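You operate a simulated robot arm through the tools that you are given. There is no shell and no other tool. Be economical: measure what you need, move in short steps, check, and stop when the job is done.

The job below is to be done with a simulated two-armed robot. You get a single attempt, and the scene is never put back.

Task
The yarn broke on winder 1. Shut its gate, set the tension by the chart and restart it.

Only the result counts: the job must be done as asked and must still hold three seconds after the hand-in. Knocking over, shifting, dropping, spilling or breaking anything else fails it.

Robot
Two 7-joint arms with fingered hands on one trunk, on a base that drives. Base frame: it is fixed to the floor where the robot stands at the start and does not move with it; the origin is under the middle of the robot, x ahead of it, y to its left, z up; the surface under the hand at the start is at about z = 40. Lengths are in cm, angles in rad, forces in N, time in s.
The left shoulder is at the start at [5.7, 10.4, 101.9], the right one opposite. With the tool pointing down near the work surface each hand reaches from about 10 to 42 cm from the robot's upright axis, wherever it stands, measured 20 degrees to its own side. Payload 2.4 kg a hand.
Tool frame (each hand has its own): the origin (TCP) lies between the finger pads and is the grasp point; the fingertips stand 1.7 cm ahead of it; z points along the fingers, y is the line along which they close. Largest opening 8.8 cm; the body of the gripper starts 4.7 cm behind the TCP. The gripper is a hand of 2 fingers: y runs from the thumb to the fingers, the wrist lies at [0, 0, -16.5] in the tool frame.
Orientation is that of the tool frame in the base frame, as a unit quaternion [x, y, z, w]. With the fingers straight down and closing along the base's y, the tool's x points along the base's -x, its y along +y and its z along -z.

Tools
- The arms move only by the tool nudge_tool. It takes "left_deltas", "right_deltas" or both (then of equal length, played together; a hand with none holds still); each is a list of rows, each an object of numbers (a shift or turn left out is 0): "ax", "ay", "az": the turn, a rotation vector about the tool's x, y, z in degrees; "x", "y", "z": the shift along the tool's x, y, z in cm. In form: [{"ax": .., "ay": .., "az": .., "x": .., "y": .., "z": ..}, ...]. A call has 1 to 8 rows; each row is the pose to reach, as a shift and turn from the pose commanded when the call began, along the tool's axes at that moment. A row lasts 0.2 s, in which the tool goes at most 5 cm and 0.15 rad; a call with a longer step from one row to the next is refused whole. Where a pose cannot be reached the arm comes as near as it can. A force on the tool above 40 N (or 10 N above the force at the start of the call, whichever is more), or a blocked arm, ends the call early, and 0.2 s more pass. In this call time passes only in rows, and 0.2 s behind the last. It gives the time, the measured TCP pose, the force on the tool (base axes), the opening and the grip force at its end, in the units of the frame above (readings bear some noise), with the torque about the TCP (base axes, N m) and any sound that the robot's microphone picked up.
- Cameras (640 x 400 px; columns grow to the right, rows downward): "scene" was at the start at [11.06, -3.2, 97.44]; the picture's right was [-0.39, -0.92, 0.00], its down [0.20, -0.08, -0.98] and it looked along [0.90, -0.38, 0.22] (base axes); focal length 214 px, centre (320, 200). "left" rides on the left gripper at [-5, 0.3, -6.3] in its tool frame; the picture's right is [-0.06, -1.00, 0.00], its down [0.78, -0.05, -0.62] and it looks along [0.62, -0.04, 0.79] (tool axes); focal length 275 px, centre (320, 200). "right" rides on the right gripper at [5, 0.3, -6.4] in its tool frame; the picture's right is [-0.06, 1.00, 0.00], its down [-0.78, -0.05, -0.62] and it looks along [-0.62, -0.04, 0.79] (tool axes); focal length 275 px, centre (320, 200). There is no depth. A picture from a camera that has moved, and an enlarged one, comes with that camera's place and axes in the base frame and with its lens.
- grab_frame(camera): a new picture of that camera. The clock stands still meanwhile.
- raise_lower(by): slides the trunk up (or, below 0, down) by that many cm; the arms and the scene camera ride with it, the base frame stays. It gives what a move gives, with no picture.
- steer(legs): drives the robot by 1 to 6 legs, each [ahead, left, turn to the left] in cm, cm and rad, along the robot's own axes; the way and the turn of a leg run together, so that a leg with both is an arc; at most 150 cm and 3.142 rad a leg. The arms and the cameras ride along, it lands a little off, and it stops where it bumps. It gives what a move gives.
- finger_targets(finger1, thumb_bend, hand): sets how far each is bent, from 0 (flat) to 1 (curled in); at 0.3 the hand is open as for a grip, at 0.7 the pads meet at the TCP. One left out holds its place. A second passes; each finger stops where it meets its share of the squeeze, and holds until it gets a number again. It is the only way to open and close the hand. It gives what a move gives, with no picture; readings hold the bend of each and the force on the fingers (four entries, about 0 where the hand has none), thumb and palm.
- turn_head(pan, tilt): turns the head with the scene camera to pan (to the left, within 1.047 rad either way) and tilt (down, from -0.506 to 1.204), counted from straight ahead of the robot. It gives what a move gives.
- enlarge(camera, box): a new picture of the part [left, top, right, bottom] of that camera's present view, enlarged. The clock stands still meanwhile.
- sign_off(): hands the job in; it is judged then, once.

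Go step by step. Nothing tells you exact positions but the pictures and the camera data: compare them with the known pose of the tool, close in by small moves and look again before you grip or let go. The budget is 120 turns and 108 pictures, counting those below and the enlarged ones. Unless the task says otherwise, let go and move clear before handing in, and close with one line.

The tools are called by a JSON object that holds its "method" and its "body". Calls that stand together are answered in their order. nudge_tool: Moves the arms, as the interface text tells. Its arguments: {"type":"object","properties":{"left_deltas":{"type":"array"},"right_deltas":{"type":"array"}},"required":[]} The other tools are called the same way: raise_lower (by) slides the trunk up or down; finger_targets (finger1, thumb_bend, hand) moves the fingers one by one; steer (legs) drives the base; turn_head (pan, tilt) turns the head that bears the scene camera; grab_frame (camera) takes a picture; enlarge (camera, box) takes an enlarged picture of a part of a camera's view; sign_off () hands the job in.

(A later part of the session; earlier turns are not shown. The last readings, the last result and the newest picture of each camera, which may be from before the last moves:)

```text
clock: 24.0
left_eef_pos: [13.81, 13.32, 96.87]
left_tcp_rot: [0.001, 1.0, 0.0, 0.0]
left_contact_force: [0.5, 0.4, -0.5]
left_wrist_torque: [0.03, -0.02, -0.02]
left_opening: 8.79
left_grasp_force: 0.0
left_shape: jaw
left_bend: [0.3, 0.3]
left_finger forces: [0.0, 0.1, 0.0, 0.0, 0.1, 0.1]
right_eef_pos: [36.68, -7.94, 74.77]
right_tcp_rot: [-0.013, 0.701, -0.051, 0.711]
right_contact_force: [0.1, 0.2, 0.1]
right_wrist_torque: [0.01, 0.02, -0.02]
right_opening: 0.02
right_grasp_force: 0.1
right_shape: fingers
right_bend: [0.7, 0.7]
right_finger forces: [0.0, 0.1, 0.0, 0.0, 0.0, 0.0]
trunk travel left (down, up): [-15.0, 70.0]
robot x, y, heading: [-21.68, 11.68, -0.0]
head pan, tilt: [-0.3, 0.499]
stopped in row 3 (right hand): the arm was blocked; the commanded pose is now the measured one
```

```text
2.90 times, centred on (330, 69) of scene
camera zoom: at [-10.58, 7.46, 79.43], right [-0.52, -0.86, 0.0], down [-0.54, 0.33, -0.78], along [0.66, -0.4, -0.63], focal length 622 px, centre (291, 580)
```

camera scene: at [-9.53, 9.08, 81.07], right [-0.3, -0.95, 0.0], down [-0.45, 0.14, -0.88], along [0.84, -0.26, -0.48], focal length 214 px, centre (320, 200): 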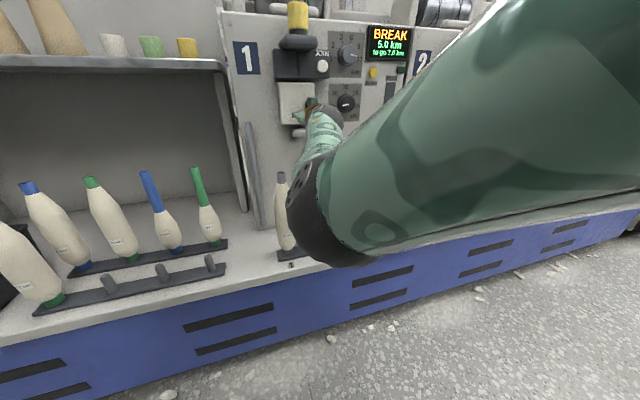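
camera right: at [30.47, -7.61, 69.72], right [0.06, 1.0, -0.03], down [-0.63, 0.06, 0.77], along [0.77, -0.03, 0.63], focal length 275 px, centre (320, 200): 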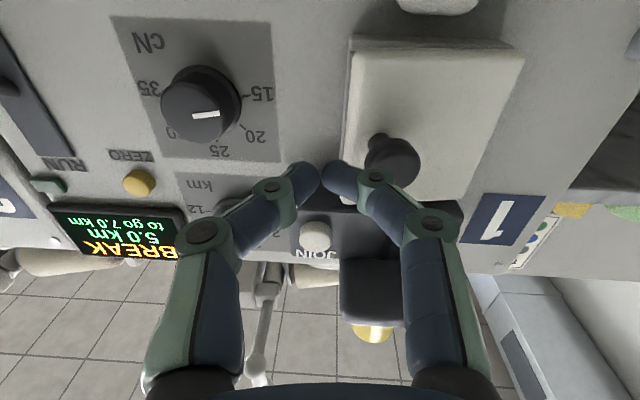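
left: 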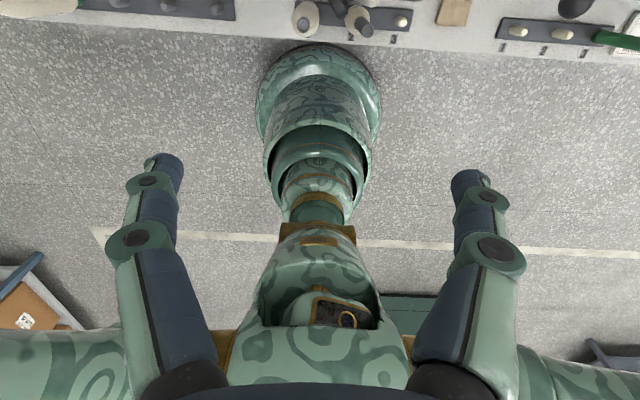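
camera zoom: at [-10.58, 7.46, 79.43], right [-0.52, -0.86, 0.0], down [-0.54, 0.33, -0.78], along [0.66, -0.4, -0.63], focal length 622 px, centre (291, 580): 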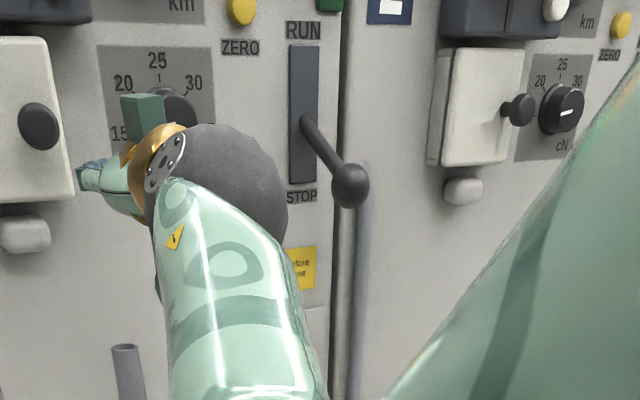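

The gate sits flush like winder 2's. The upper arm touched the head while retracting, so I'll move the hand right, away from it, to face the tension dial at about (48,-17,77), and open the fingers.

{"method": "nudge_tool", "body": {"right_deltas": [{"y": -3, "z": -0.5, "x": -0.6}, {"y": -6, "z": -1, "x": -1.2}, {"y": -9, "z": -1.5, "x": -2, "ax": -3, "az": 3}]}}

{"method": "finger_targets", "body": {"hand": "right", "finger1": 0.35, "thumb_bend": 0.35}}

{"method": "grab_frame", "body": {"camera": "right"}}

{"method": "grab_frame", "body": {"camera": "scene"}}

```text
clock: 24.8
left_eef_pos: [13.8, 13.42, 96.99]
left_tcp_rot: [0.0, 1.0, 0.0, 0.001]
left_contact_force: [-0.5, 0.4, 0.2]
left_wrist_torque: [-0.01, -0.01, 0.02]
left_opening: 8.79
left_grasp_force: 0.2
left_shape: jaw
left_bend: [0.3, 0.3]
left_finger forces: [0.1, 0.1, 0.0, 0.0, 0.0, 0.0]
right_eef_pos: [34.46, -16.24, 76.85]
right_tcp_rot: [-0.01, 0.705, -0.007, 0.709]
right_contact_force: [0.4, -1.0, -0.2]
right_wrist_torque: [0.0, 0.02, 0.04]
right_opening: 0.0
right_grasp_force: 0.0
right_shape: fingers
right_bend: [0.7, 0.7]
right_finger forces: [0.1, 0.0, 0.0, 0.1, 0.0, 0.0]
trunk travel left (down, up): [-15.0, 70.0]
robot x, y, heading: [-22.05, 11.74, -0.001]
head pan, tilt: [-0.3, 0.499]
```

```text
clock: 25.8
left_eef_pos: [13.88, 13.28, 96.96]
left_tcp_rot: [0.001, 1.0, 0.0, 0.0]
left_contact_force: [0.6, 0.6, 0.9]
left_wrist_torque: [-0.01, 0.0, 0.01]
left_opening: 8.8
left_grasp_force: 0.0
left_shape: jaw
left_bend: [0.3, 0.3]
left_finger forces: [0.0, 0.1, 0.0, 0.0, 0.0, 0.1]
right_eef_pos: [34.54, -16.33, 76.91]
right_tcp_rot: [-0.01, 0.705, -0.008, 0.709]
right_contact_force: [0.5, 0.0, -0.2]
right_wrist_torque: [0.03, 0.0, -0.03]
right_opening: 7.28
right_grasp_force: 0.1
right_shape: fingers
right_bend: [0.35, 0.35]
right_finger forces: [0.1, 0.2, 0.1, 0.0, 0.1, 0.1]
trunk travel left (down, up): [-15.0, 70.0]
robot x, y, heading: [-21.76, 11.88, 0.001]
head pan, tilt: [-0.3, 0.499]
```

```text
76 pictures are left
camera right: at [28.24, -16.01, 71.95], right [0.0, 1.0, 0.04], down [-0.62, -0.03, 0.78], along [0.78, -0.02, 0.62], focal length 275 px, centre (320, 200)
```

right: 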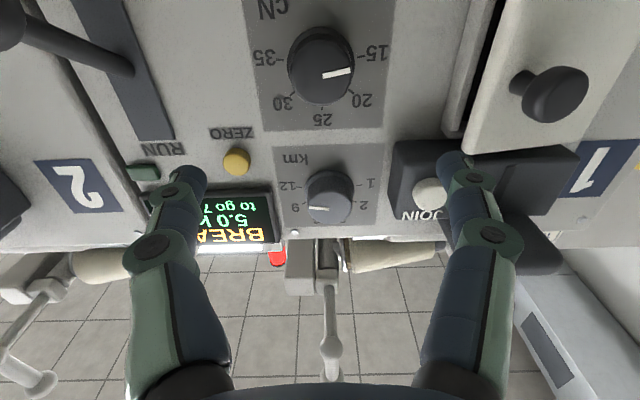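

```text
75 pictures are left
camera scene: at [-9.23, 9.17, 81.03], right [-0.3, -0.95, 0.0], down [-0.46, 0.14, -0.88], along [0.84, -0.26, -0.48], focal length 214 px, centre (320, 200)
```

scene: 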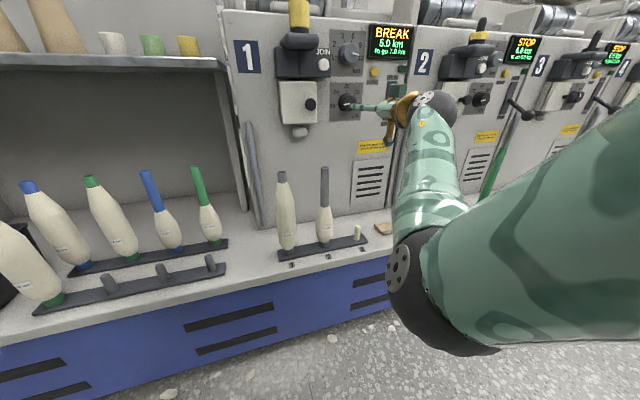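

I'll check the gate from the scene camera and the dial pointer up close.

{"method": "enlarge", "body": {"camera": "scene", "box": [260, 20, 390, 145]}}

{"method": "enlarge", "body": {"camera": "right", "box": [400, 0, 640, 150]}}

{"method": "enlarge", "body": {"camera": "right", "box": [240, 0, 400, 130]}}

```text
3.20 times, centred on (325, 82) of scene
camera zoom: at [-9.23, 9.17, 81.03], right [-0.3, -0.95, 0.0], down [-0.46, 0.14, -0.88], along [0.84, -0.26, -0.48], focal length 686 px, centre (304, 576)
```

zoom: 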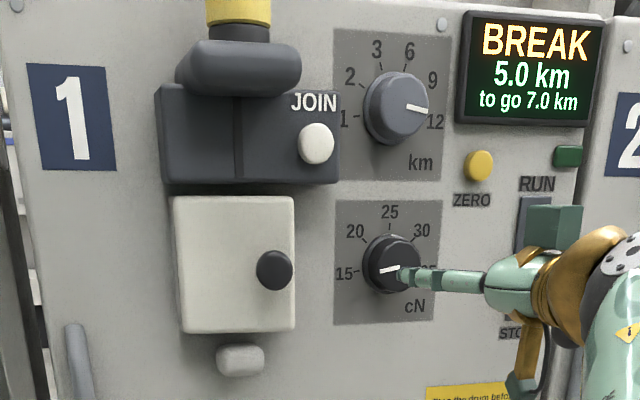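

```text
2.67 times, centred on (520, 75) of right
camera zoom: at [28.24, -16.01, 71.95], right [0.0, 1.0, 0.04], down [-0.62, -0.03, 0.78], along [0.78, -0.02, 0.62], focal length 734 px, centre (-213, 533)
```

zoom: 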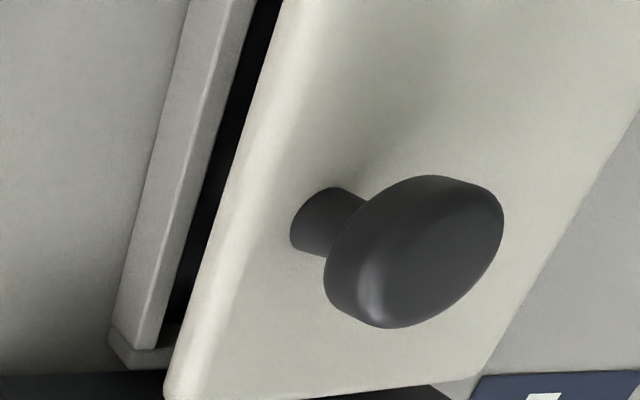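

```text
3.08 times, centred on (320, 65) of right
camera zoom: at [28.24, -16.01, 71.95], right [0.0, 1.0, 0.04], down [-0.62, -0.03, 0.78], along [0.78, -0.02, 0.62], focal length 847 px, centre (320, 615)
```

zoom: 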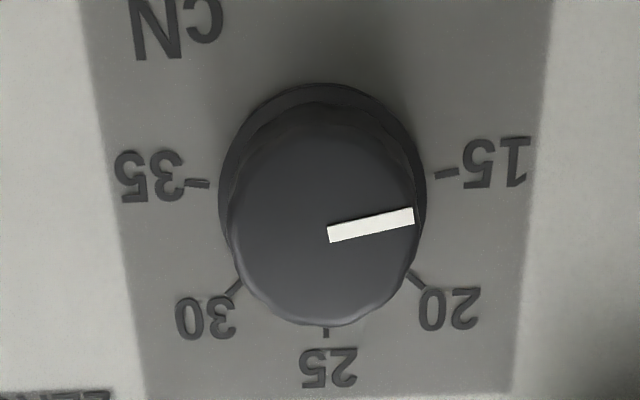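

The gate has sprung slightly ajar again (dark gap by the frame), so it needs a firmer push later, by its knob. Since the hand is lined up with the dial (face ≈ (48.5,-16.1,76.7), pointer at 15), I'll do the dial now: pre-roll -48°.

{"method": "nudge_tool", "body": {"right_deltas": [{"az": -8}, {"az": -16}, {"az": -24}, {"az": -32}, {"az": -40}, {"az": -48}]}}

{"method": "grab_frame", "body": {"camera": "right"}}

```text
clock: 27.2
left_eef_pos: [13.9, 13.35, 96.99]
left_tcp_rot: [0.001, 1.0, 0.0, 0.001]
left_contact_force: [0.9, -0.5, -0.8]
left_wrist_torque: [-0.02, -0.01, 0.03]
left_opening: 8.8
left_grasp_force: 0.2
left_shape: jaw
left_bend: [0.3, 0.3]
left_finger forces: [0.0, 0.0, 0.0, 0.0, 0.1, 0.0]
right_eef_pos: [34.47, -16.27, 76.9]
right_tcp_rot: [-0.296, 0.639, -0.298, 0.644]
right_contact_force: [-0.3, 0.3, 0.5]
right_wrist_torque: [0.04, 0.0, -0.03]
right_opening: 7.26
right_grasp_force: 0.0
right_shape: fingers
right_bend: [0.35, 0.35]
right_finger forces: [0.1, 0.1, 0.0, 0.0, 0.0, 0.0]
trunk travel left (down, up): [-15.0, 70.0]
robot x, y, heading: [-21.95, 12.17, -0.01]
head pan, tilt: [-0.3, 0.499]
```

```text
71 pictures are left
camera right: at [28.34, -19.74, 73.5], right [0.0, 0.69, -0.72], down [-0.62, 0.56, 0.54], along [0.78, 0.45, 0.43], focal length 275 px, centre (320, 200)
```

right: 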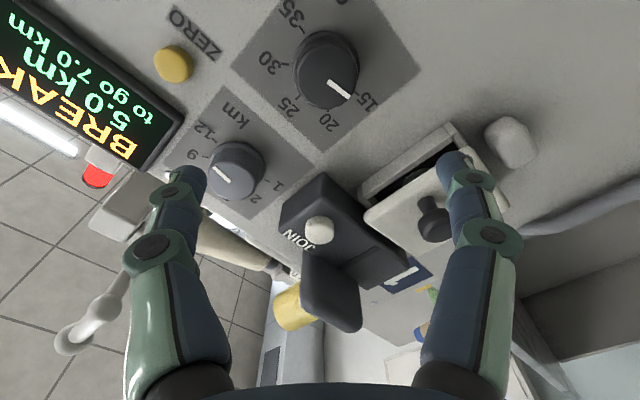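

Roll is fine and the knob is in line. I'll advance toward the dial.

{"method": "nudge_tool", "body": {"right_deltas": [{"z": 3}, {"z": 6}, {"z": 9}, {"z": 11}]}}

{"method": "grab_frame", "body": {"camera": "right"}}

{"method": "grab_frame", "body": {"camera": "scene"}}

```text
clock: 28.2
left_eef_pos: [13.84, 13.34, 96.98]
left_tcp_rot: [0.001, 1.0, 0.0, 0.0]
left_contact_force: [0.3, 0.5, 0.6]
left_wrist_torque: [-0.01, 0.0, -0.02]
left_opening: 8.78
left_grasp_force: 0.1
left_shape: jaw
left_bend: [0.3, 0.3]
left_finger forces: [0.0, 0.1, 0.1, 0.0, 0.0, 0.0]
right_eef_pos: [45.43, -16.13, 77.02]
right_tcp_rot: [-0.296, 0.64, -0.296, 0.644]
right_contact_force: [1.0, -0.9, 0.3]
right_wrist_torque: [0.01, -0.02, -0.05]
right_opening: 7.25
right_grasp_force: 0.2
right_shape: fingers
right_bend: [0.35, 0.35]
right_finger forces: [0.1, 0.1, 0.0, 0.0, 0.0, 0.0]
trunk travel left (down, up): [-15.0, 70.0]
robot x, y, heading: [-21.82, 12.16, -0.005]
head pan, tilt: [-0.3, 0.499]
```

```text
70 pictures are left
camera right: at [39.34, -19.68, 73.57], right [0.0, 0.7, -0.72], down [-0.62, 0.56, 0.54], along [0.78, 0.45, 0.44], focal length 275 px, centre (320, 200)
```

right: 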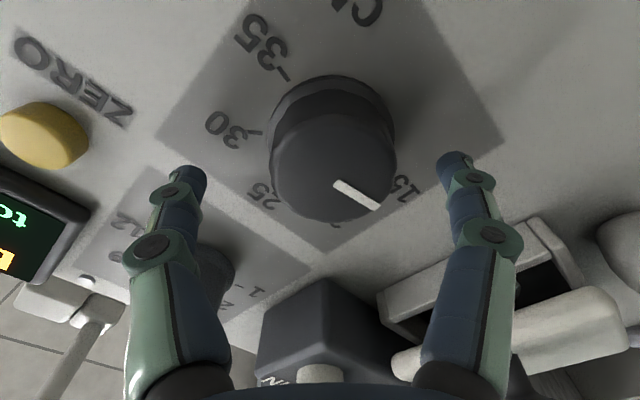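

```text
69 pictures are left
camera scene: at [-9.23, 9.17, 81.03], right [-0.3, -0.95, 0.0], down [-0.46, 0.14, -0.88], along [0.84, -0.26, -0.48], focal length 214 px, centre (320, 200)
```

scene: 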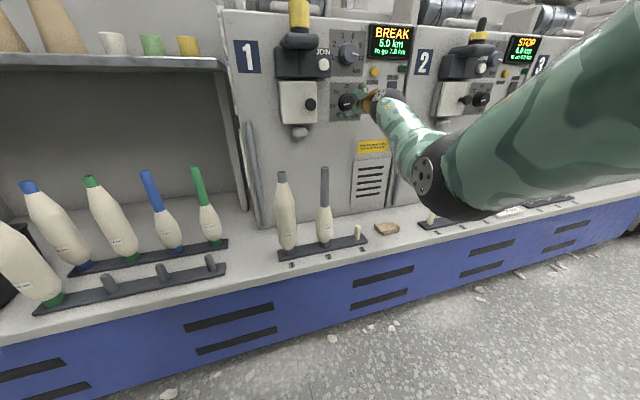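

The knob is centred within 0.4 cm, about 1.9 cm ahead of the TCP. I'll advance 2.7 cm and grip it.

{"method": "nudge_tool", "body": {"right_deltas": [{"z": 1.5, "y": 0.3}, {"z": 2.7, "y": 0.3}]}}

{"method": "finger_targets", "body": {"hand": "right", "finger1": 0.7, "thumb_bend": 0.7}}

{"method": "grab_frame", "body": {"camera": "right"}}

```text
clock: 28.7
left_eef_pos: [13.46, 13.32, 97.08]
left_tcp_rot: [0.002, 1.0, -0.001, 0.0]
left_contact_force: [-0.9, 0.2, -0.4]
left_wrist_torque: [0.0, 0.0, 0.01]
left_opening: 8.78
left_grasp_force: 0.0
left_shape: jaw
left_bend: [0.3, 0.3]
left_finger forces: [0.1, 0.0, 0.0, 0.1, 0.0, 0.0]
right_eef_pos: [47.2, -16.23, 77.06]
right_tcp_rot: [-0.296, 0.639, -0.297, 0.645]
right_contact_force: [-30.2, 5.6, 5.3]
right_wrist_torque: [-0.07, -0.06, 0.05]
right_opening: 7.96
right_grasp_force: 14.9
right_shape: fingers
right_bend: [0.36, 0.35]
right_finger forces: [15.1, 0.1, 0.0, 0.1, 15.0, 0.1]
trunk travel left (down, up): [-15.0, 70.0]
robot x, y, heading: [-22.1, 11.85, 0.003]
head pan, tilt: [-0.3, 0.499]
stopped in row 2 (right hand): the force on the tool passed its limit at 56 N (the readings are from after the stop); the commanded pose is now the measured one
```

```text
clock: 29.7
left_eef_pos: [13.52, 13.2, 97.12]
left_tcp_rot: [0.002, 1.0, -0.001, 0.001]
left_contact_force: [0.5, 0.2, 0.4]
left_wrist_torque: [0.0, -0.03, -0.01]
left_opening: 8.8
left_grasp_force: 0.0
left_shape: jaw
left_bend: [0.3, 0.3]
left_finger forces: [0.1, 0.0, 0.0, 0.0, 0.0, 0.1]
right_eef_pos: [47.09, -16.16, 77.01]
right_tcp_rot: [-0.295, 0.64, -0.297, 0.645]
right_contact_force: [-38.0, 1.8, 5.2]
right_wrist_torque: [0.22, 0.04, 0.13]
right_opening: 7.87
right_grasp_force: 19.7
right_shape: fingers
right_bend: [0.36, 0.41]
right_finger forces: [20.7, 0.0, 0.1, 0.1, 18.0, 0.1]
trunk travel left (down, up): [-15.0, 70.0]
robot x, y, heading: [-22.13, 11.4, -0.004]
head pan, tilt: [-0.3, 0.499]
```

```text
68 pictures are left
camera right: at [40.96, -19.69, 73.5], right [0.0, 0.7, -0.72], down [-0.62, 0.56, 0.54], along [0.78, 0.44, 0.44], focal length 275 px, centre (320, 200)
```

right: 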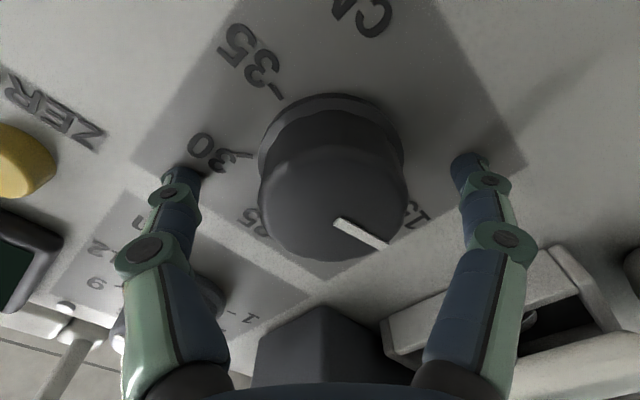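

The fingertips hit the panel (face at x≈48.8), and the knob sits between them. I'll open, back off 0.7 cm and close again.

{"method": "nudge_tool", "body": {"right_deltas": [{"z": -0.7, "y": 0.2}]}}

{"method": "finger_targets", "body": {"hand": "right", "finger1": 0.7, "thumb_bend": 0.7}}

{"method": "grab_frame", "body": {"camera": "right"}}

```text
clock: 30.1
left_eef_pos: [13.8, 13.21, 96.88]
left_tcp_rot: [0.0, 1.0, 0.0, 0.0]
left_contact_force: [0.1, 0.9, -1.3]
left_wrist_torque: [0.01, 0.0, -0.02]
left_opening: 8.81
left_grasp_force: 0.0
left_shape: jaw
left_bend: [0.3, 0.3]
left_finger forces: [0.0, 0.0, 0.1, 0.0, 0.0, 0.0]
right_eef_pos: [46.83, -15.9, 76.48]
right_tcp_rot: [-0.297, 0.641, -0.295, 0.643]
right_contact_force: [-7.4, 0.9, 0.3]
right_wrist_torque: [0.0, 0.02, -0.01]
right_opening: 5.76
right_grasp_force: 3.4
right_shape: fingers
right_bend: [0.43, 0.45]
right_finger forces: [3.5, 0.0, 0.0, 0.0, 4.0, 0.1]
trunk travel left (down, up): [-15.0, 70.0]
robot x, y, heading: [-21.88, 12.26, 0.002]
head pan, tilt: [-0.3, 0.499]
```

```text
clock: 31.1
left_eef_pos: [13.68, 13.23, 96.92]
left_tcp_rot: [0.002, 1.0, -0.001, 0.0]
left_contact_force: [0.4, -0.4, -0.3]
left_wrist_torque: [0.01, -0.01, -0.05]
left_opening: 8.77
left_grasp_force: 0.0
left_shape: jaw
left_bend: [0.3, 0.3]
left_finger forces: [0.1, 0.0, 0.1, 0.0, 0.1, 0.0]
right_eef_pos: [46.75, -16.07, 76.68]
right_tcp_rot: [-0.295, 0.641, -0.295, 0.644]
right_contact_force: [-5.3, -3.1, 4.0]
right_wrist_torque: [0.04, 0.1, 0.12]
right_opening: 3.17
right_grasp_force: 10.3
right_shape: fingers
right_bend: [0.58, 0.6]
right_finger forces: [9.9, 0.0, 0.0, 0.0, 11.3, 0.0]
trunk travel left (down, up): [-15.0, 70.0]
robot x, y, heading: [-22.08, 12.13, -0.003]
head pan, tilt: [-0.3, 0.499]
```

```text
67 pictures are left
camera right: at [40.46, -19.55, 73.15], right [0.0, 0.7, -0.72], down [-0.62, 0.56, 0.54], along [0.78, 0.45, 0.43], focal length 275 px, centre (320, 200)
```

right: 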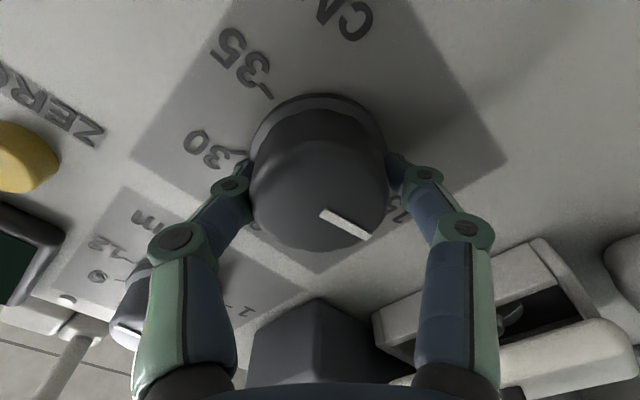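

The knob is gripped (3.2 cm across). I'll turn it clockwise 64° first.

{"method": "nudge_tool", "body": {"right_deltas": [{"az": 8}, {"az": 16}, {"az": 24}, {"az": 32}, {"az": 40}, {"az": 48}, {"az": 56}, {"az": 64}]}}

{"method": "grab_frame", "body": {"camera": "right"}}

```text
clock: 32.9
left_eef_pos: [13.76, 13.22, 96.97]
left_tcp_rot: [0.002, 1.0, -0.001, 0.0]
left_contact_force: [0.2, 0.0, 0.1]
left_wrist_torque: [0.0, 0.02, -0.01]
left_opening: 8.78
left_grasp_force: 0.0
left_shape: jaw
left_bend: [0.3, 0.3]
left_finger forces: [0.0, 0.0, 0.1, 0.0, 0.1, 0.0]
right_eef_pos: [46.67, -16.0, 76.71]
right_tcp_rot: [0.091, 0.7, 0.09, 0.703]
right_contact_force: [-7.9, -7.2, 2.2]
right_wrist_torque: [-0.12, -0.02, -0.1]
right_opening: 3.12
right_grasp_force: 12.6
right_shape: fingers
right_bend: [0.59, 0.6]
right_finger forces: [10.4, 0.0, 0.0, 0.1, 14.8, 0.0]
trunk travel left (down, up): [-15.0, 70.0]
robot x, y, heading: [-21.79, 12.04, -0.009]
head pan, tilt: [-0.3, 0.499]
```

```text
66 pictures are left
camera right: at [40.48, -14.43, 71.92], right [0.0, 0.95, 0.31], down [-0.62, -0.25, 0.74], along [0.78, -0.19, 0.59], focal length 275 px, centre (320, 200)
```

right: 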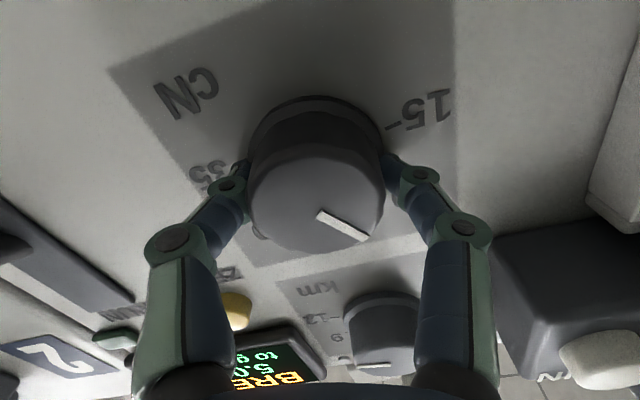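

The pointer follows the grip. I'll turn the remaining 26°.

{"method": "nudge_tool", "body": {"right_deltas": [{"az": 8}, {"az": 16}, {"az": 22}, {"az": 27}]}}

{"method": "grab_frame", "body": {"camera": "right"}}

{"method": "enlarge", "body": {"camera": "scene", "box": [290, 20, 410, 140]}}

```text
clock: 33.9
left_eef_pos: [13.72, 13.29, 97.06]
left_tcp_rot: [0.002, 1.0, 0.0, -0.001]
left_contact_force: [-0.7, -0.3, 0.4]
left_wrist_torque: [0.02, 0.02, 0.01]
left_opening: 8.8
left_grasp_force: 0.0
left_shape: jaw
left_bend: [0.3, 0.3]
left_finger forces: [0.1, 0.1, 0.0, 0.1, 0.1, 0.0]
right_eef_pos: [46.67, -16.11, 76.59]
right_tcp_rot: [0.249, 0.66, 0.254, 0.662]
right_contact_force: [-8.4, -8.5, 2.9]
right_wrist_torque: [-0.08, -0.09, -0.08]
right_opening: 3.13
right_grasp_force: 13.6
right_shape: fingers
right_bend: [0.59, 0.6]
right_finger forces: [13.3, 0.0, 0.0, 0.0, 13.2, 0.1]
trunk travel left (down, up): [-15.0, 70.0]
robot x, y, heading: [-21.63, 11.79, -0.002]
head pan, tilt: [-0.3, 0.499]
```

```text
65 pictures are left
camera right: at [40.47, -12.47, 73.07], right [0.0, 0.7, 0.71], down [-0.62, -0.56, 0.55], along [0.78, -0.44, 0.44], focal length 275 px, centre (320, 200)
```

right: 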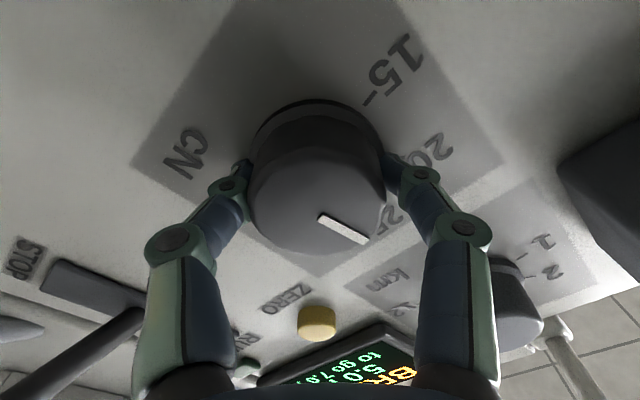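

```text
3.33 times, centred on (350, 80) of scene
camera zoom: at [-9.35, 9.11, 81.04], right [-0.3, -0.95, 0.0], down [-0.46, 0.14, -0.88], along [0.84, -0.26, -0.48], focal length 715 px, centre (220, 600)
```

zoom: 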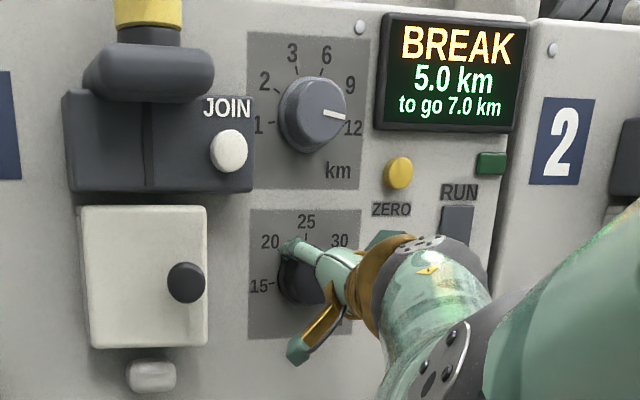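

Now I'll release and back off to read the dial.

{"method": "finger_targets", "body": {"hand": "right", "finger1": 0.4, "thumb_bend": 0.4}}

{"method": "nudge_tool", "body": {"right_deltas": [{"z": -3}, {"z": -6}, {"z": -9}, {"z": -11}]}}

{"method": "enlarge", "body": {"camera": "right", "box": [240, 0, 400, 130]}}

{"method": "enlarge", "body": {"camera": "scene", "box": [290, 20, 410, 140]}}

```text
clock: 34.9
left_eef_pos: [13.66, 13.25, 97.04]
left_tcp_rot: [0.002, 1.0, 0.0, 0.001]
left_contact_force: [-0.4, 0.2, 0.1]
left_wrist_torque: [0.0, -0.01, 0.01]
left_opening: 8.78
left_grasp_force: 0.1
left_shape: jaw
left_bend: [0.3, 0.3]
left_finger forces: [0.0, 0.0, 0.1, 0.0, 0.0, 0.0]
right_eef_pos: [46.61, -15.84, 76.53]
right_tcp_rot: [0.25, 0.66, 0.252, 0.662]
right_contact_force: [-21.0, 7.6, 3.5]
right_wrist_torque: [0.06, 0.4, -0.34]
right_opening: 5.1
right_grasp_force: 11.0
right_shape: fingers
right_bend: [0.4, 0.47]
right_finger forces: [0.0, 0.1, 0.0, 0.0, 21.6, 0.0]
trunk travel left (down, up): [-15.0, 70.0]
robot x, y, heading: [-22.14, 11.91, -0.001]
head pan, tilt: [-0.3, 0.499]
```

```text
clock: 35.9
left_eef_pos: [13.84, 13.27, 97.02]
left_tcp_rot: [0.001, 1.0, 0.0, 0.0]
left_contact_force: [-0.1, -0.9, 0.1]
left_wrist_torque: [-0.03, -0.02, 0.0]
left_opening: 8.77
left_grasp_force: 0.1
left_shape: jaw
left_bend: [0.3, 0.3]
left_finger forces: [0.0, 0.0, 0.1, 0.0, 0.2, 0.1]
right_eef_pos: [35.8, -16.02, 76.5]
right_tcp_rot: [0.25, 0.661, 0.252, 0.661]
right_contact_force: [0.3, 0.3, 0.4]
right_wrist_torque: [0.01, -0.02, 0.05]
right_opening: 6.13
right_grasp_force: 0.0
right_shape: fingers
right_bend: [0.4, 0.4]
right_finger forces: [0.0, 0.0, 0.0, 0.0, 0.1, 0.1]
trunk travel left (down, up): [-15.0, 70.0]
robot x, y, heading: [-21.91, 11.76, -0.005]
head pan, tilt: [-0.3, 0.499]
```

```text
3.08 times, centred on (320, 65) of right
camera zoom: at [29.49, -12.33, 73.1], right [0.0, 0.71, 0.71], down [-0.62, -0.56, 0.55], along [0.79, -0.44, 0.44], focal length 847 px, centre (320, 615)
```

zoom: 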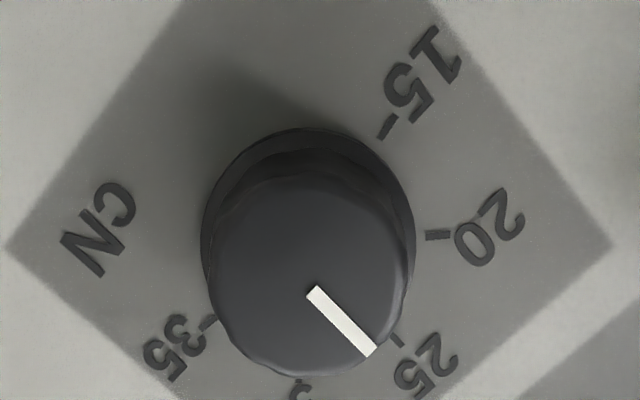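

```text
3.33 times, centred on (350, 80) of scene
camera zoom: at [-9.27, 9.15, 81.03], right [-0.3, -0.95, 0.0], down [-0.46, 0.14, -0.88], along [0.84, -0.26, -0.48], focal length 715 px, centre (220, 600)
```

zoom: 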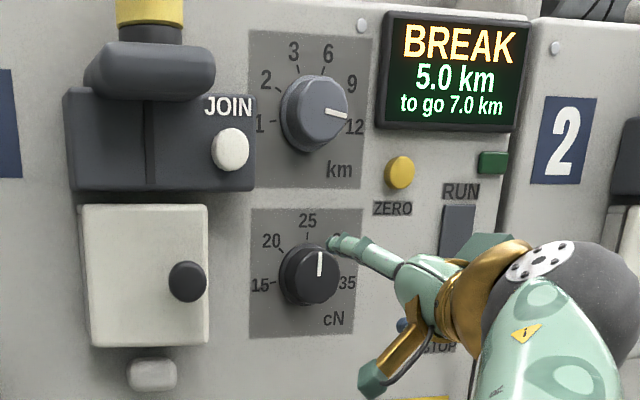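

The dial now points at 25. Next I'll roll the hand upright, shift the base 9 cm left to keep the arm clear of the head, and look at the gate.

{"method": "nudge_tool", "body": {"right_deltas": [{"az": -8, "z": -0.5}, {"az": -16, "z": -1}, {"az": -24, "z": -1}, {"az": -32, "z": -1}, {"az": -41, "z": -1}]}}

{"method": "steer", "body": {"legs": [[0, 9, 0]]}}

{"method": "grab_frame", "body": {"camera": "right"}}

{"method": "grab_frame", "body": {"camera": "scene"}}

```text
refused: row 5 steps farther than a row can; nothing moved
```

```text
clock: 37.0
left_eef_pos: [13.73, 22.49, 96.97]
left_tcp_rot: [0.001, 1.0, -0.001, 0.0]
left_contact_force: [0.3, 0.7, -0.8]
left_wrist_torque: [0.0, 0.01, -0.02]
left_opening: 8.77
left_grasp_force: 0.0
left_shape: jaw
left_bend: [0.3, 0.3]
left_finger forces: [0.0, 0.0, 0.0, 0.0, 0.1, 0.0]
right_eef_pos: [35.83, -6.72, 76.62]
right_tcp_rot: [0.25, 0.66, 0.253, 0.661]
right_contact_force: [-0.2, -0.6, -0.3]
right_wrist_torque: [0.01, 0.01, -0.01]
right_opening: 6.15
right_grasp_force: 0.0
right_shape: fingers
right_bend: [0.4, 0.4]
right_finger forces: [0.0, 0.1, 0.0, 0.0, 0.0, 0.0]
trunk travel left (down, up): [-15.0, 70.0]
robot x, y, heading: [-21.71, 21.0, -0.0]
head pan, tilt: [-0.3, 0.499]
```

```text
61 pictures are left
camera right: at [29.57, -3.18, 73.11], right [0.0, 0.71, 0.71], down [-0.62, -0.56, 0.55], along [0.79, -0.44, 0.44], focal length 275 px, centre (320, 200)
```

right: 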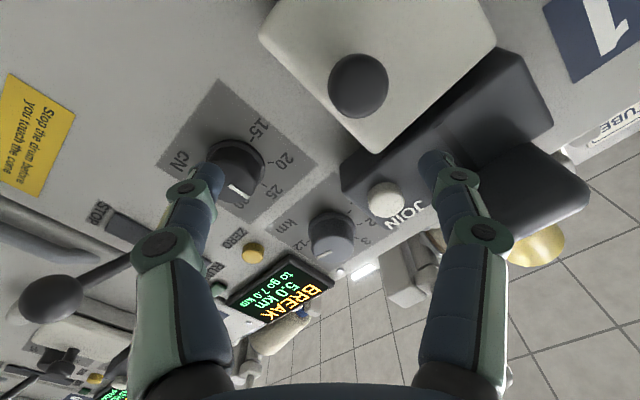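

```text
60 pictures are left
camera scene: at [-9.24, 18.27, 81.03], right [-0.3, -0.95, 0.0], down [-0.46, 0.14, -0.88], along [0.84, -0.26, -0.48], focal length 214 px, centre (320, 200)
```

scene: 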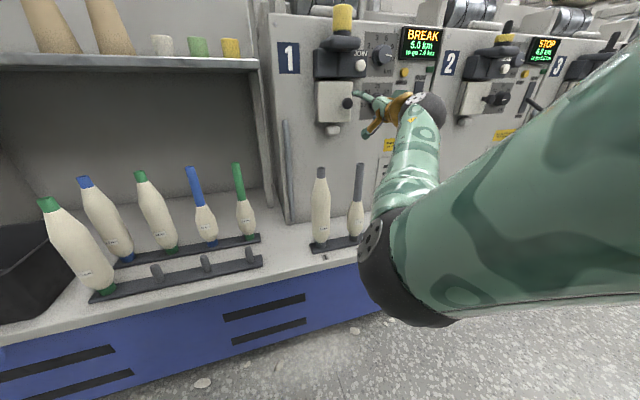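

The knob is at (42,-4.5,76.8). I'll line up laterally and move over it with open fingers.

{"method": "nudge_tool", "body": {"right_deltas": [{"x": 1.4, "y": 1.8}, {"x": 1.4, "y": 1.8, "z": 2}, {"x": 1.4, "y": 1.8, "z": 4}]}}

{"method": "grab_frame", "body": {"camera": "right"}}

```text
clock: 37.8
left_eef_pos: [13.87, 22.45, 97.12]
left_tcp_rot: [0.002, 1.0, 0.0, 0.0]
left_contact_force: [-0.6, -0.4, 0.2]
left_wrist_torque: [0.01, 0.01, 0.0]
left_opening: 8.79
left_grasp_force: 0.0
left_shape: jaw
left_bend: [0.3, 0.3]
left_finger forces: [0.0, 0.0, 0.0, 0.1, 0.0, 0.0]
right_eef_pos: [39.9, -4.52, 76.74]
right_tcp_rot: [0.249, 0.66, 0.252, 0.662]
right_contact_force: [0.9, -0.2, -0.7]
right_wrist_torque: [0.01, 0.0, -0.01]
right_opening: 6.14
right_grasp_force: 0.1
right_shape: fingers
right_bend: [0.4, 0.4]
right_finger forces: [0.1, 0.1, 0.1, 0.1, 0.0, 0.0]
trunk travel left (down, up): [-15.0, 70.0]
robot x, y, heading: [-22.23, 20.82, -0.003]
head pan, tilt: [-0.3, 0.499]
```

```text
59 pictures are left
camera right: at [33.63, -0.92, 73.22], right [0.0, 0.71, 0.71], down [-0.62, -0.56, 0.55], along [0.79, -0.44, 0.44], focal length 275 px, centre (320, 200)
```

right: 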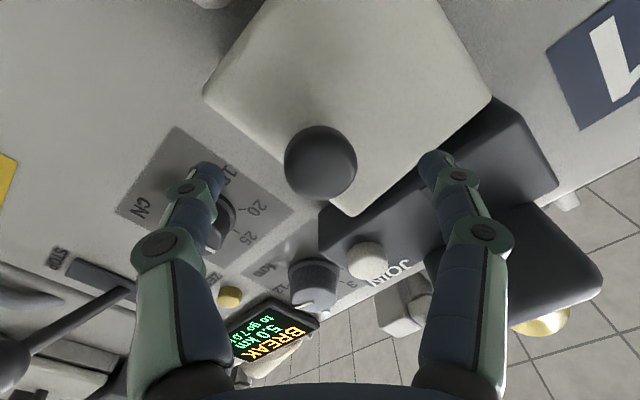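

Well centred. I'll advance over the knob and grip it.

{"method": "nudge_tool", "body": {"right_deltas": [{"z": 1.4}, {"z": 2.7}]}}

{"method": "finger_targets", "body": {"hand": "right", "finger1": 0.7, "thumb_bend": 0.7}}

{"method": "grab_frame", "body": {"camera": "right"}}

```text
clock: 38.4
left_eef_pos: [13.91, 22.46, 97.03]
left_tcp_rot: [0.002, 1.0, 0.0, 0.0]
left_contact_force: [0.0, 0.0, 0.2]
left_wrist_torque: [0.01, 0.01, 0.0]
left_opening: 8.81
left_grasp_force: 0.2
left_shape: jaw
left_bend: [0.3, 0.3]
left_finger forces: [0.0, 0.1, 0.0, 0.1, 0.0, 0.1]
right_eef_pos: [42.63, -4.46, 76.71]
right_tcp_rot: [0.25, 0.66, 0.251, 0.662]
right_contact_force: [-0.4, 0.3, -0.6]
right_wrist_torque: [-0.01, -0.01, 0.02]
right_opening: 6.14
right_grasp_force: 0.1
right_shape: fingers
right_bend: [0.4, 0.4]
right_finger forces: [0.0, 0.0, 0.1, 0.1, 0.0, 0.0]
trunk travel left (down, up): [-15.0, 70.0]
robot x, y, heading: [-21.73, 21.17, -0.0]
head pan, tilt: [-0.3, 0.499]
```

```text
clock: 39.4
left_eef_pos: [13.76, 22.28, 96.85]
left_tcp_rot: [0.002, 1.0, 0.001, -0.001]
left_contact_force: [0.0, -0.1, -0.2]
left_wrist_torque: [0.03, 0.01, 0.02]
left_opening: 8.78
left_grasp_force: 0.1
left_shape: jaw
left_bend: [0.3, 0.3]
left_finger forces: [0.1, 0.0, 0.0, 0.0, 0.0, 0.0]
right_eef_pos: [42.37, -4.66, 76.69]
right_tcp_rot: [0.251, 0.66, 0.251, 0.662]
right_contact_force: [-1.9, -7.6, -3.1]
right_wrist_torque: [-0.11, 0.08, -0.21]
right_opening: 2.62
right_grasp_force: 4.6
right_shape: fingers
right_bend: [0.67, 0.51]
right_finger forces: [1.0, 0.0, 0.1, 0.0, 8.6, 0.0]
trunk travel left (down, up): [-15.0, 70.0]
robot x, y, heading: [-21.78, 20.65, -0.003]
head pan, tilt: [-0.3, 0.499]
```

```text
58 pictures are left
camera right: at [36.3, -0.97, 73.24], right [0.0, 0.71, 0.71], down [-0.62, -0.56, 0.55], along [0.78, -0.44, 0.44], focal length 275 px, centre (320, 200)
```

right: 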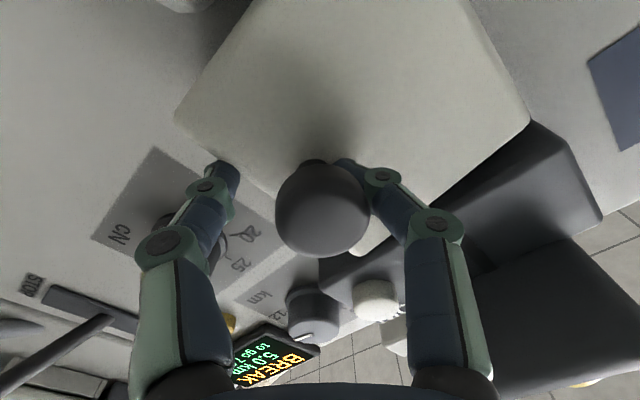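

The thumb is catching the panel's free edge rather than the knob. I'll open, back off, and roll so the fingers stand above and below the knob, then push on the panel with both tips.

{"method": "finger_targets", "body": {"hand": "right", "finger1": 0.4, "thumb_bend": 0.4}}

{"method": "nudge_tool", "body": {"right_deltas": [{"z": -2}, {"z": -4, "az": 8}, {"z": -4, "az": 16}, {"z": -4, "az": 24}, {"z": -4, "az": 32}, {"z": -4, "az": 40}, {"z": -4, "az": 48}]}}

{"method": "grab_frame", "body": {"camera": "right"}}

```text
clock: 40.4
left_eef_pos: [13.66, 22.36, 96.93]
left_tcp_rot: [0.001, 1.0, 0.0, 0.0]
left_contact_force: [-0.5, -0.4, 0.5]
left_wrist_torque: [-0.01, -0.01, 0.0]
left_opening: 8.74
left_grasp_force: 0.0
left_shape: jaw
left_bend: [0.3, 0.3]
left_finger forces: [0.0, 0.0, 0.0, 0.0, 0.0, 0.0]
right_eef_pos: [42.58, -4.47, 76.8]
right_tcp_rot: [0.251, 0.66, 0.252, 0.662]
right_contact_force: [-0.5, -0.6, -0.3]
right_wrist_torque: [0.03, 0.01, 0.04]
right_opening: 6.18
right_grasp_force: 0.0
right_shape: fingers
right_bend: [0.4, 0.4]
right_finger forces: [0.0, 0.1, 0.1, 0.0, 0.0, 0.0]
trunk travel left (down, up): [-15.0, 70.0]
robot x, y, heading: [-22.16, 21.21, -0.001]
head pan, tilt: [-0.3, 0.499]
```

```text
clock: 42.0
left_eef_pos: [13.83, 22.41, 97.04]
left_tcp_rot: [0.001, 1.0, 0.0, 0.0]
left_contact_force: [1.0, 0.4, -0.8]
left_wrist_torque: [0.0, 0.0, 0.04]
left_opening: 8.79
left_grasp_force: 0.1
left_shape: jaw
left_bend: [0.3, 0.3]
left_finger forces: [0.1, 0.1, 0.0, 0.0, 0.1, 0.0]
right_eef_pos: [38.51, -4.44, 76.85]
right_tcp_rot: [0.497, 0.502, 0.499, 0.502]
right_contact_force: [-0.1, 0.2, -0.4]
right_wrist_torque: [0.01, -0.01, -0.01]
right_opening: 6.18
right_grasp_force: 0.0
right_shape: fingers
right_bend: [0.4, 0.4]
right_finger forces: [0.1, 0.0, 0.0, 0.0, 0.0, 0.0]
trunk travel left (down, up): [-15.0, 70.0]
robot x, y, heading: [-21.72, 21.04, -0.001]
head pan, tilt: [-0.3, 0.499]
```

```text
57 pictures are left
camera right: at [32.22, 0.62, 77.17], right [0.0, -0.06, 1.0], down [-0.62, -0.79, -0.05], along [0.79, -0.62, -0.03], focal length 275 px, centre (320, 200)
```

right: 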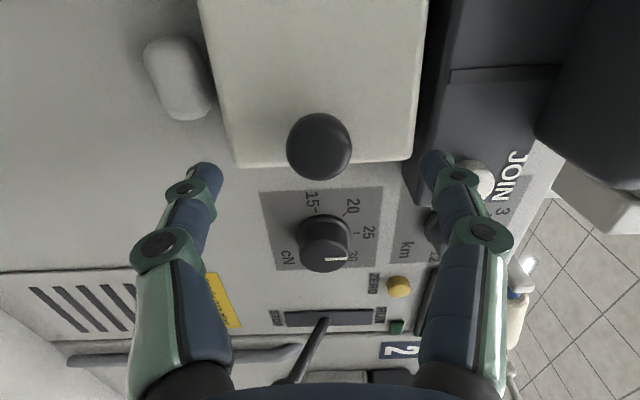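

The view is clear: knob near the panel's free edge. I'll narrow the fingers a bit, advance astride the knob and push on the panel.

{"method": "finger_targets", "body": {"hand": "right", "finger1": 0.48, "thumb_bend": 0.48}}

{"method": "nudge_tool", "body": {"right_deltas": [{"z": 2}, {"z": 3.5}, {"z": 4.5}, {"z": 5.2}, {"z": 5.9}, {"z": 6.6}, {"z": 7.3}, {"z": 8}]}}

{"method": "grab_frame", "body": {"camera": "right"}}

```text
clock: 43.0
left_eef_pos: [13.84, 22.41, 96.97]
left_tcp_rot: [0.001, 1.0, 0.0, 0.001]
left_contact_force: [0.1, 0.0, 0.1]
left_wrist_torque: [0.02, 0.02, 0.0]
left_opening: 8.79
left_grasp_force: 0.1
left_shape: jaw
left_bend: [0.3, 0.3]
left_finger forces: [0.0, 0.0, 0.0, 0.0, 0.1, 0.1]
right_eef_pos: [38.46, -4.41, 76.82]
right_tcp_rot: [0.496, 0.501, 0.499, 0.503]
right_contact_force: [0.6, -0.1, -0.1]
right_wrist_torque: [-0.02, -0.01, -0.03]
right_opening: 4.42
right_grasp_force: 0.0
right_shape: fingers
right_bend: [0.48, 0.48]
right_finger forces: [0.0, 0.0, 0.0, 0.0, 0.0, 0.0]
trunk travel left (down, up): [-15.0, 70.0]
robot x, y, heading: [-21.72, 20.96, -0.003]
head pan, tilt: [-0.3, 0.499]
```

```text
clock: 44.2
left_eef_pos: [13.42, 22.42, 97.02]
left_tcp_rot: [0.002, 1.0, 0.0, 0.002]
left_contact_force: [-0.2, 0.8, 1.0]
left_wrist_torque: [-0.04, 0.0, 0.01]
left_opening: 8.81
left_grasp_force: 0.1
left_shape: jaw
left_bend: [0.3, 0.3]
left_finger forces: [0.1, 0.0, 0.0, 0.0, 0.0, 0.1]
right_eef_pos: [43.49, -4.47, 76.77]
right_tcp_rot: [0.497, 0.501, 0.499, 0.502]
right_contact_force: [-35.1, 8.3, 0.8]
right_wrist_torque: [0.11, 0.32, 0.21]
right_opening: 4.5
right_grasp_force: 17.8
right_shape: fingers
right_bend: [0.52, 0.51]
right_finger forces: [12.3, 0.0, 0.0, 0.0, 22.2, 0.0]
trunk travel left (down, up): [-15.0, 70.0]
robot x, y, heading: [-22.11, 20.99, -0.005]
head pan, tilt: [-0.3, 0.499]
stopped in row 5 (right hand): the force on the tool passed its limit at 49 N (the readings are from after the stop); the commanded pose is now the measured one
```

```text
56 pictures are left
camera right: at [37.18, 0.62, 77.09], right [0.0, -0.06, 1.0], down [-0.62, -0.79, -0.05], along [0.79, -0.62, -0.03], focal length 275 px, centre (320, 200)
```

right: 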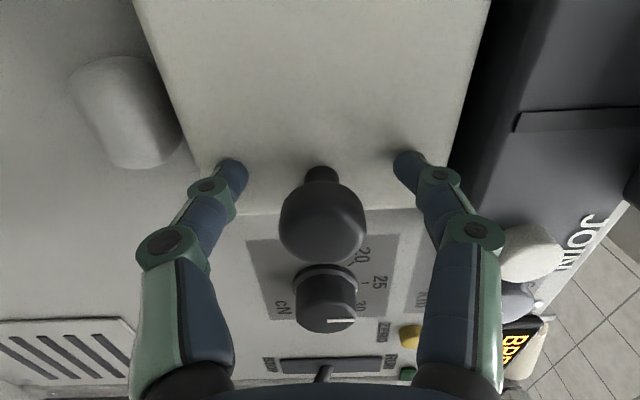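

The push met solid resistance. I'll back straight off and look at the free edge from the right side to see whether it stays shut.

{"method": "nudge_tool", "body": {"right_deltas": [{"z": -3}, {"z": -6}, {"z": -7, "az": -8}, {"z": -7, "az": -16}, {"z": -7, "az": -24}, {"z": -7, "az": -32}, {"z": -7, "az": -40}, {"z": -7, "az": -48}]}}

{"method": "nudge_tool", "body": {"right_deltas": [{"az": -8}, {"az": -16}, {"az": -24}, {"az": -32}, {"az": -40}]}}

{"method": "steer", "body": {"legs": [[0, -9, 0]]}}

{"method": "grab_frame", "body": {"camera": "right"}}

```text
clock: 46.0
left_eef_pos: [13.77, 22.39, 96.85]
left_tcp_rot: [0.002, 1.0, 0.0, 0.0]
left_contact_force: [0.4, -0.7, 0.3]
left_wrist_torque: [-0.01, 0.02, 0.02]
left_opening: 8.78
left_grasp_force: 0.1
left_shape: jaw
left_bend: [0.3, 0.3]
left_finger forces: [0.0, 0.1, 0.0, 0.0, 0.1, 0.1]
right_eef_pos: [36.82, -4.37, 76.62]
right_tcp_rot: [0.25, 0.661, 0.251, 0.661]
right_contact_force: [0.2, -0.1, 0.6]
right_wrist_torque: [-0.02, 0.0, 0.03]
right_opening: 4.38
right_grasp_force: 0.0
right_shape: fingers
right_bend: [0.48, 0.48]
right_finger forces: [0.0, 0.0, 0.1, 0.0, 0.0, 0.0]
trunk travel left (down, up): [-15.0, 70.0]
robot x, y, heading: [-21.89, 21.11, -0.005]
head pan, tilt: [-0.3, 0.499]
```

```text
clock: 47.2
left_eef_pos: [13.78, 22.43, 96.96]
left_tcp_rot: [0.002, 1.0, 0.0, 0.001]
left_contact_force: [0.5, 0.4, -0.3]
left_wrist_torque: [0.04, 0.02, 0.0]
left_opening: 8.8
left_grasp_force: 0.0
left_shape: jaw
left_bend: [0.3, 0.3]
left_finger forces: [0.0, 0.0, 0.0, 0.0, 0.0, 0.1]
right_eef_pos: [36.8, -4.45, 76.55]
right_tcp_rot: [0.008, 0.707, 0.01, 0.707]
right_contact_force: [-0.3, -0.3, 0.4]
right_wrist_torque: [0.02, 0.0, -0.02]
right_opening: 4.36
right_grasp_force: 0.1
right_shape: fingers
right_bend: [0.48, 0.48]
right_finger forces: [0.0, 0.0, 0.0, 0.1, 0.0, 0.0]
trunk travel left (down, up): [-15.0, 70.0]
robot x, y, heading: [-21.72, 21.08, -0.006]
head pan, tilt: [-0.3, 0.499]
```

```text
clock: 48.3
left_eef_pos: [13.79, 13.49, 96.93]
left_tcp_rot: [0.001, 1.0, 0.0, -0.001]
left_contact_force: [-0.3, -0.6, 0.0]
left_wrist_torque: [0.01, 0.01, 0.01]
left_opening: 8.78
left_grasp_force: 0.0
left_shape: jaw
left_bend: [0.3, 0.3]
left_finger forces: [0.0, 0.1, 0.0, 0.0, 0.0, 0.1]
right_eef_pos: [36.73, -13.31, 76.73]
right_tcp_rot: [0.009, 0.707, 0.011, 0.707]
right_contact_force: [-0.9, 0.4, 0.5]
right_wrist_torque: [0.0, 0.02, -0.03]
right_opening: 4.37
right_grasp_force: 0.0
right_shape: fingers
right_bend: [0.48, 0.48]
right_finger forces: [0.0, 0.0, 0.0, 0.0, 0.0, 0.0]
trunk travel left (down, up): [-15.0, 70.0]
robot x, y, heading: [-21.97, 12.22, -0.006]
head pan, tilt: [-0.3, 0.499]
```

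```text
55 pictures are left
camera right: at [30.52, -12.79, 71.72], right [0.0, 1.0, 0.09], down [-0.62, -0.07, 0.78], along [0.79, -0.05, 0.62], focal length 275 px, centre (320, 200)
```

right: 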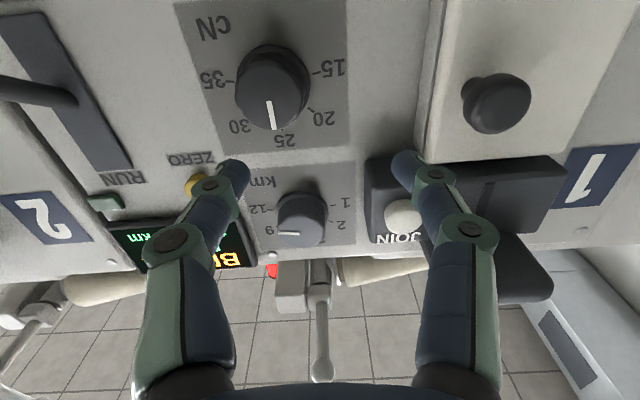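

{"method": "enlarge", "body": {"camera": "right", "box": [360, 0, 600, 150]}}

{"method": "enlarge", "body": {"camera": "right", "box": [190, 0, 370, 150]}}

```text
2.67 times, centred on (480, 75) of right
camera zoom: at [30.52, -12.79, 71.72], right [0.0, 1.0, 0.09], down [-0.62, -0.07, 0.78], along [0.79, -0.05, 0.62], focal length 734 px, centre (-107, 533)
```

zoom: 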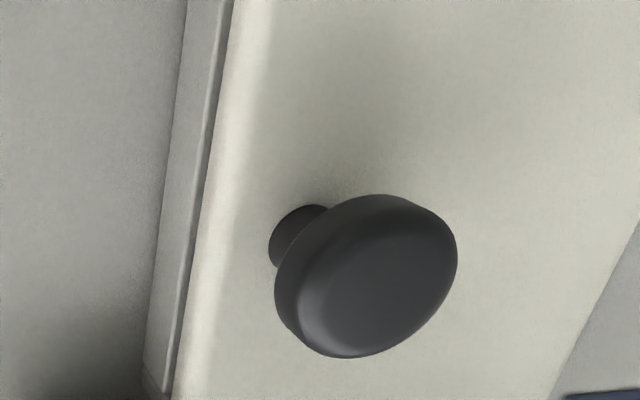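

```text
2.67 times, centred on (280, 75) of right
camera zoom: at [30.52, -12.79, 71.72], right [0.0, 1.0, 0.09], down [-0.62, -0.07, 0.78], along [0.79, -0.05, 0.62], focal length 734 px, centre (427, 533)
```

zoom: 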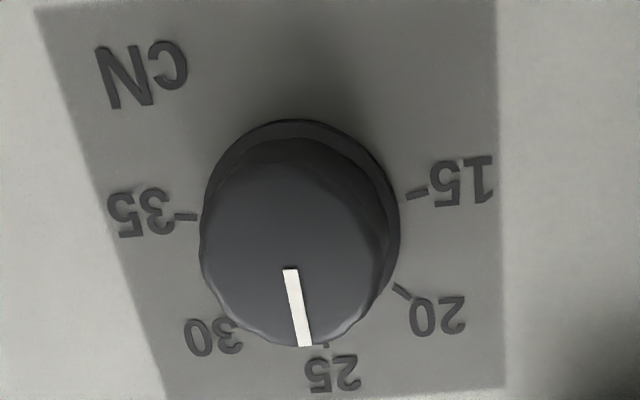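

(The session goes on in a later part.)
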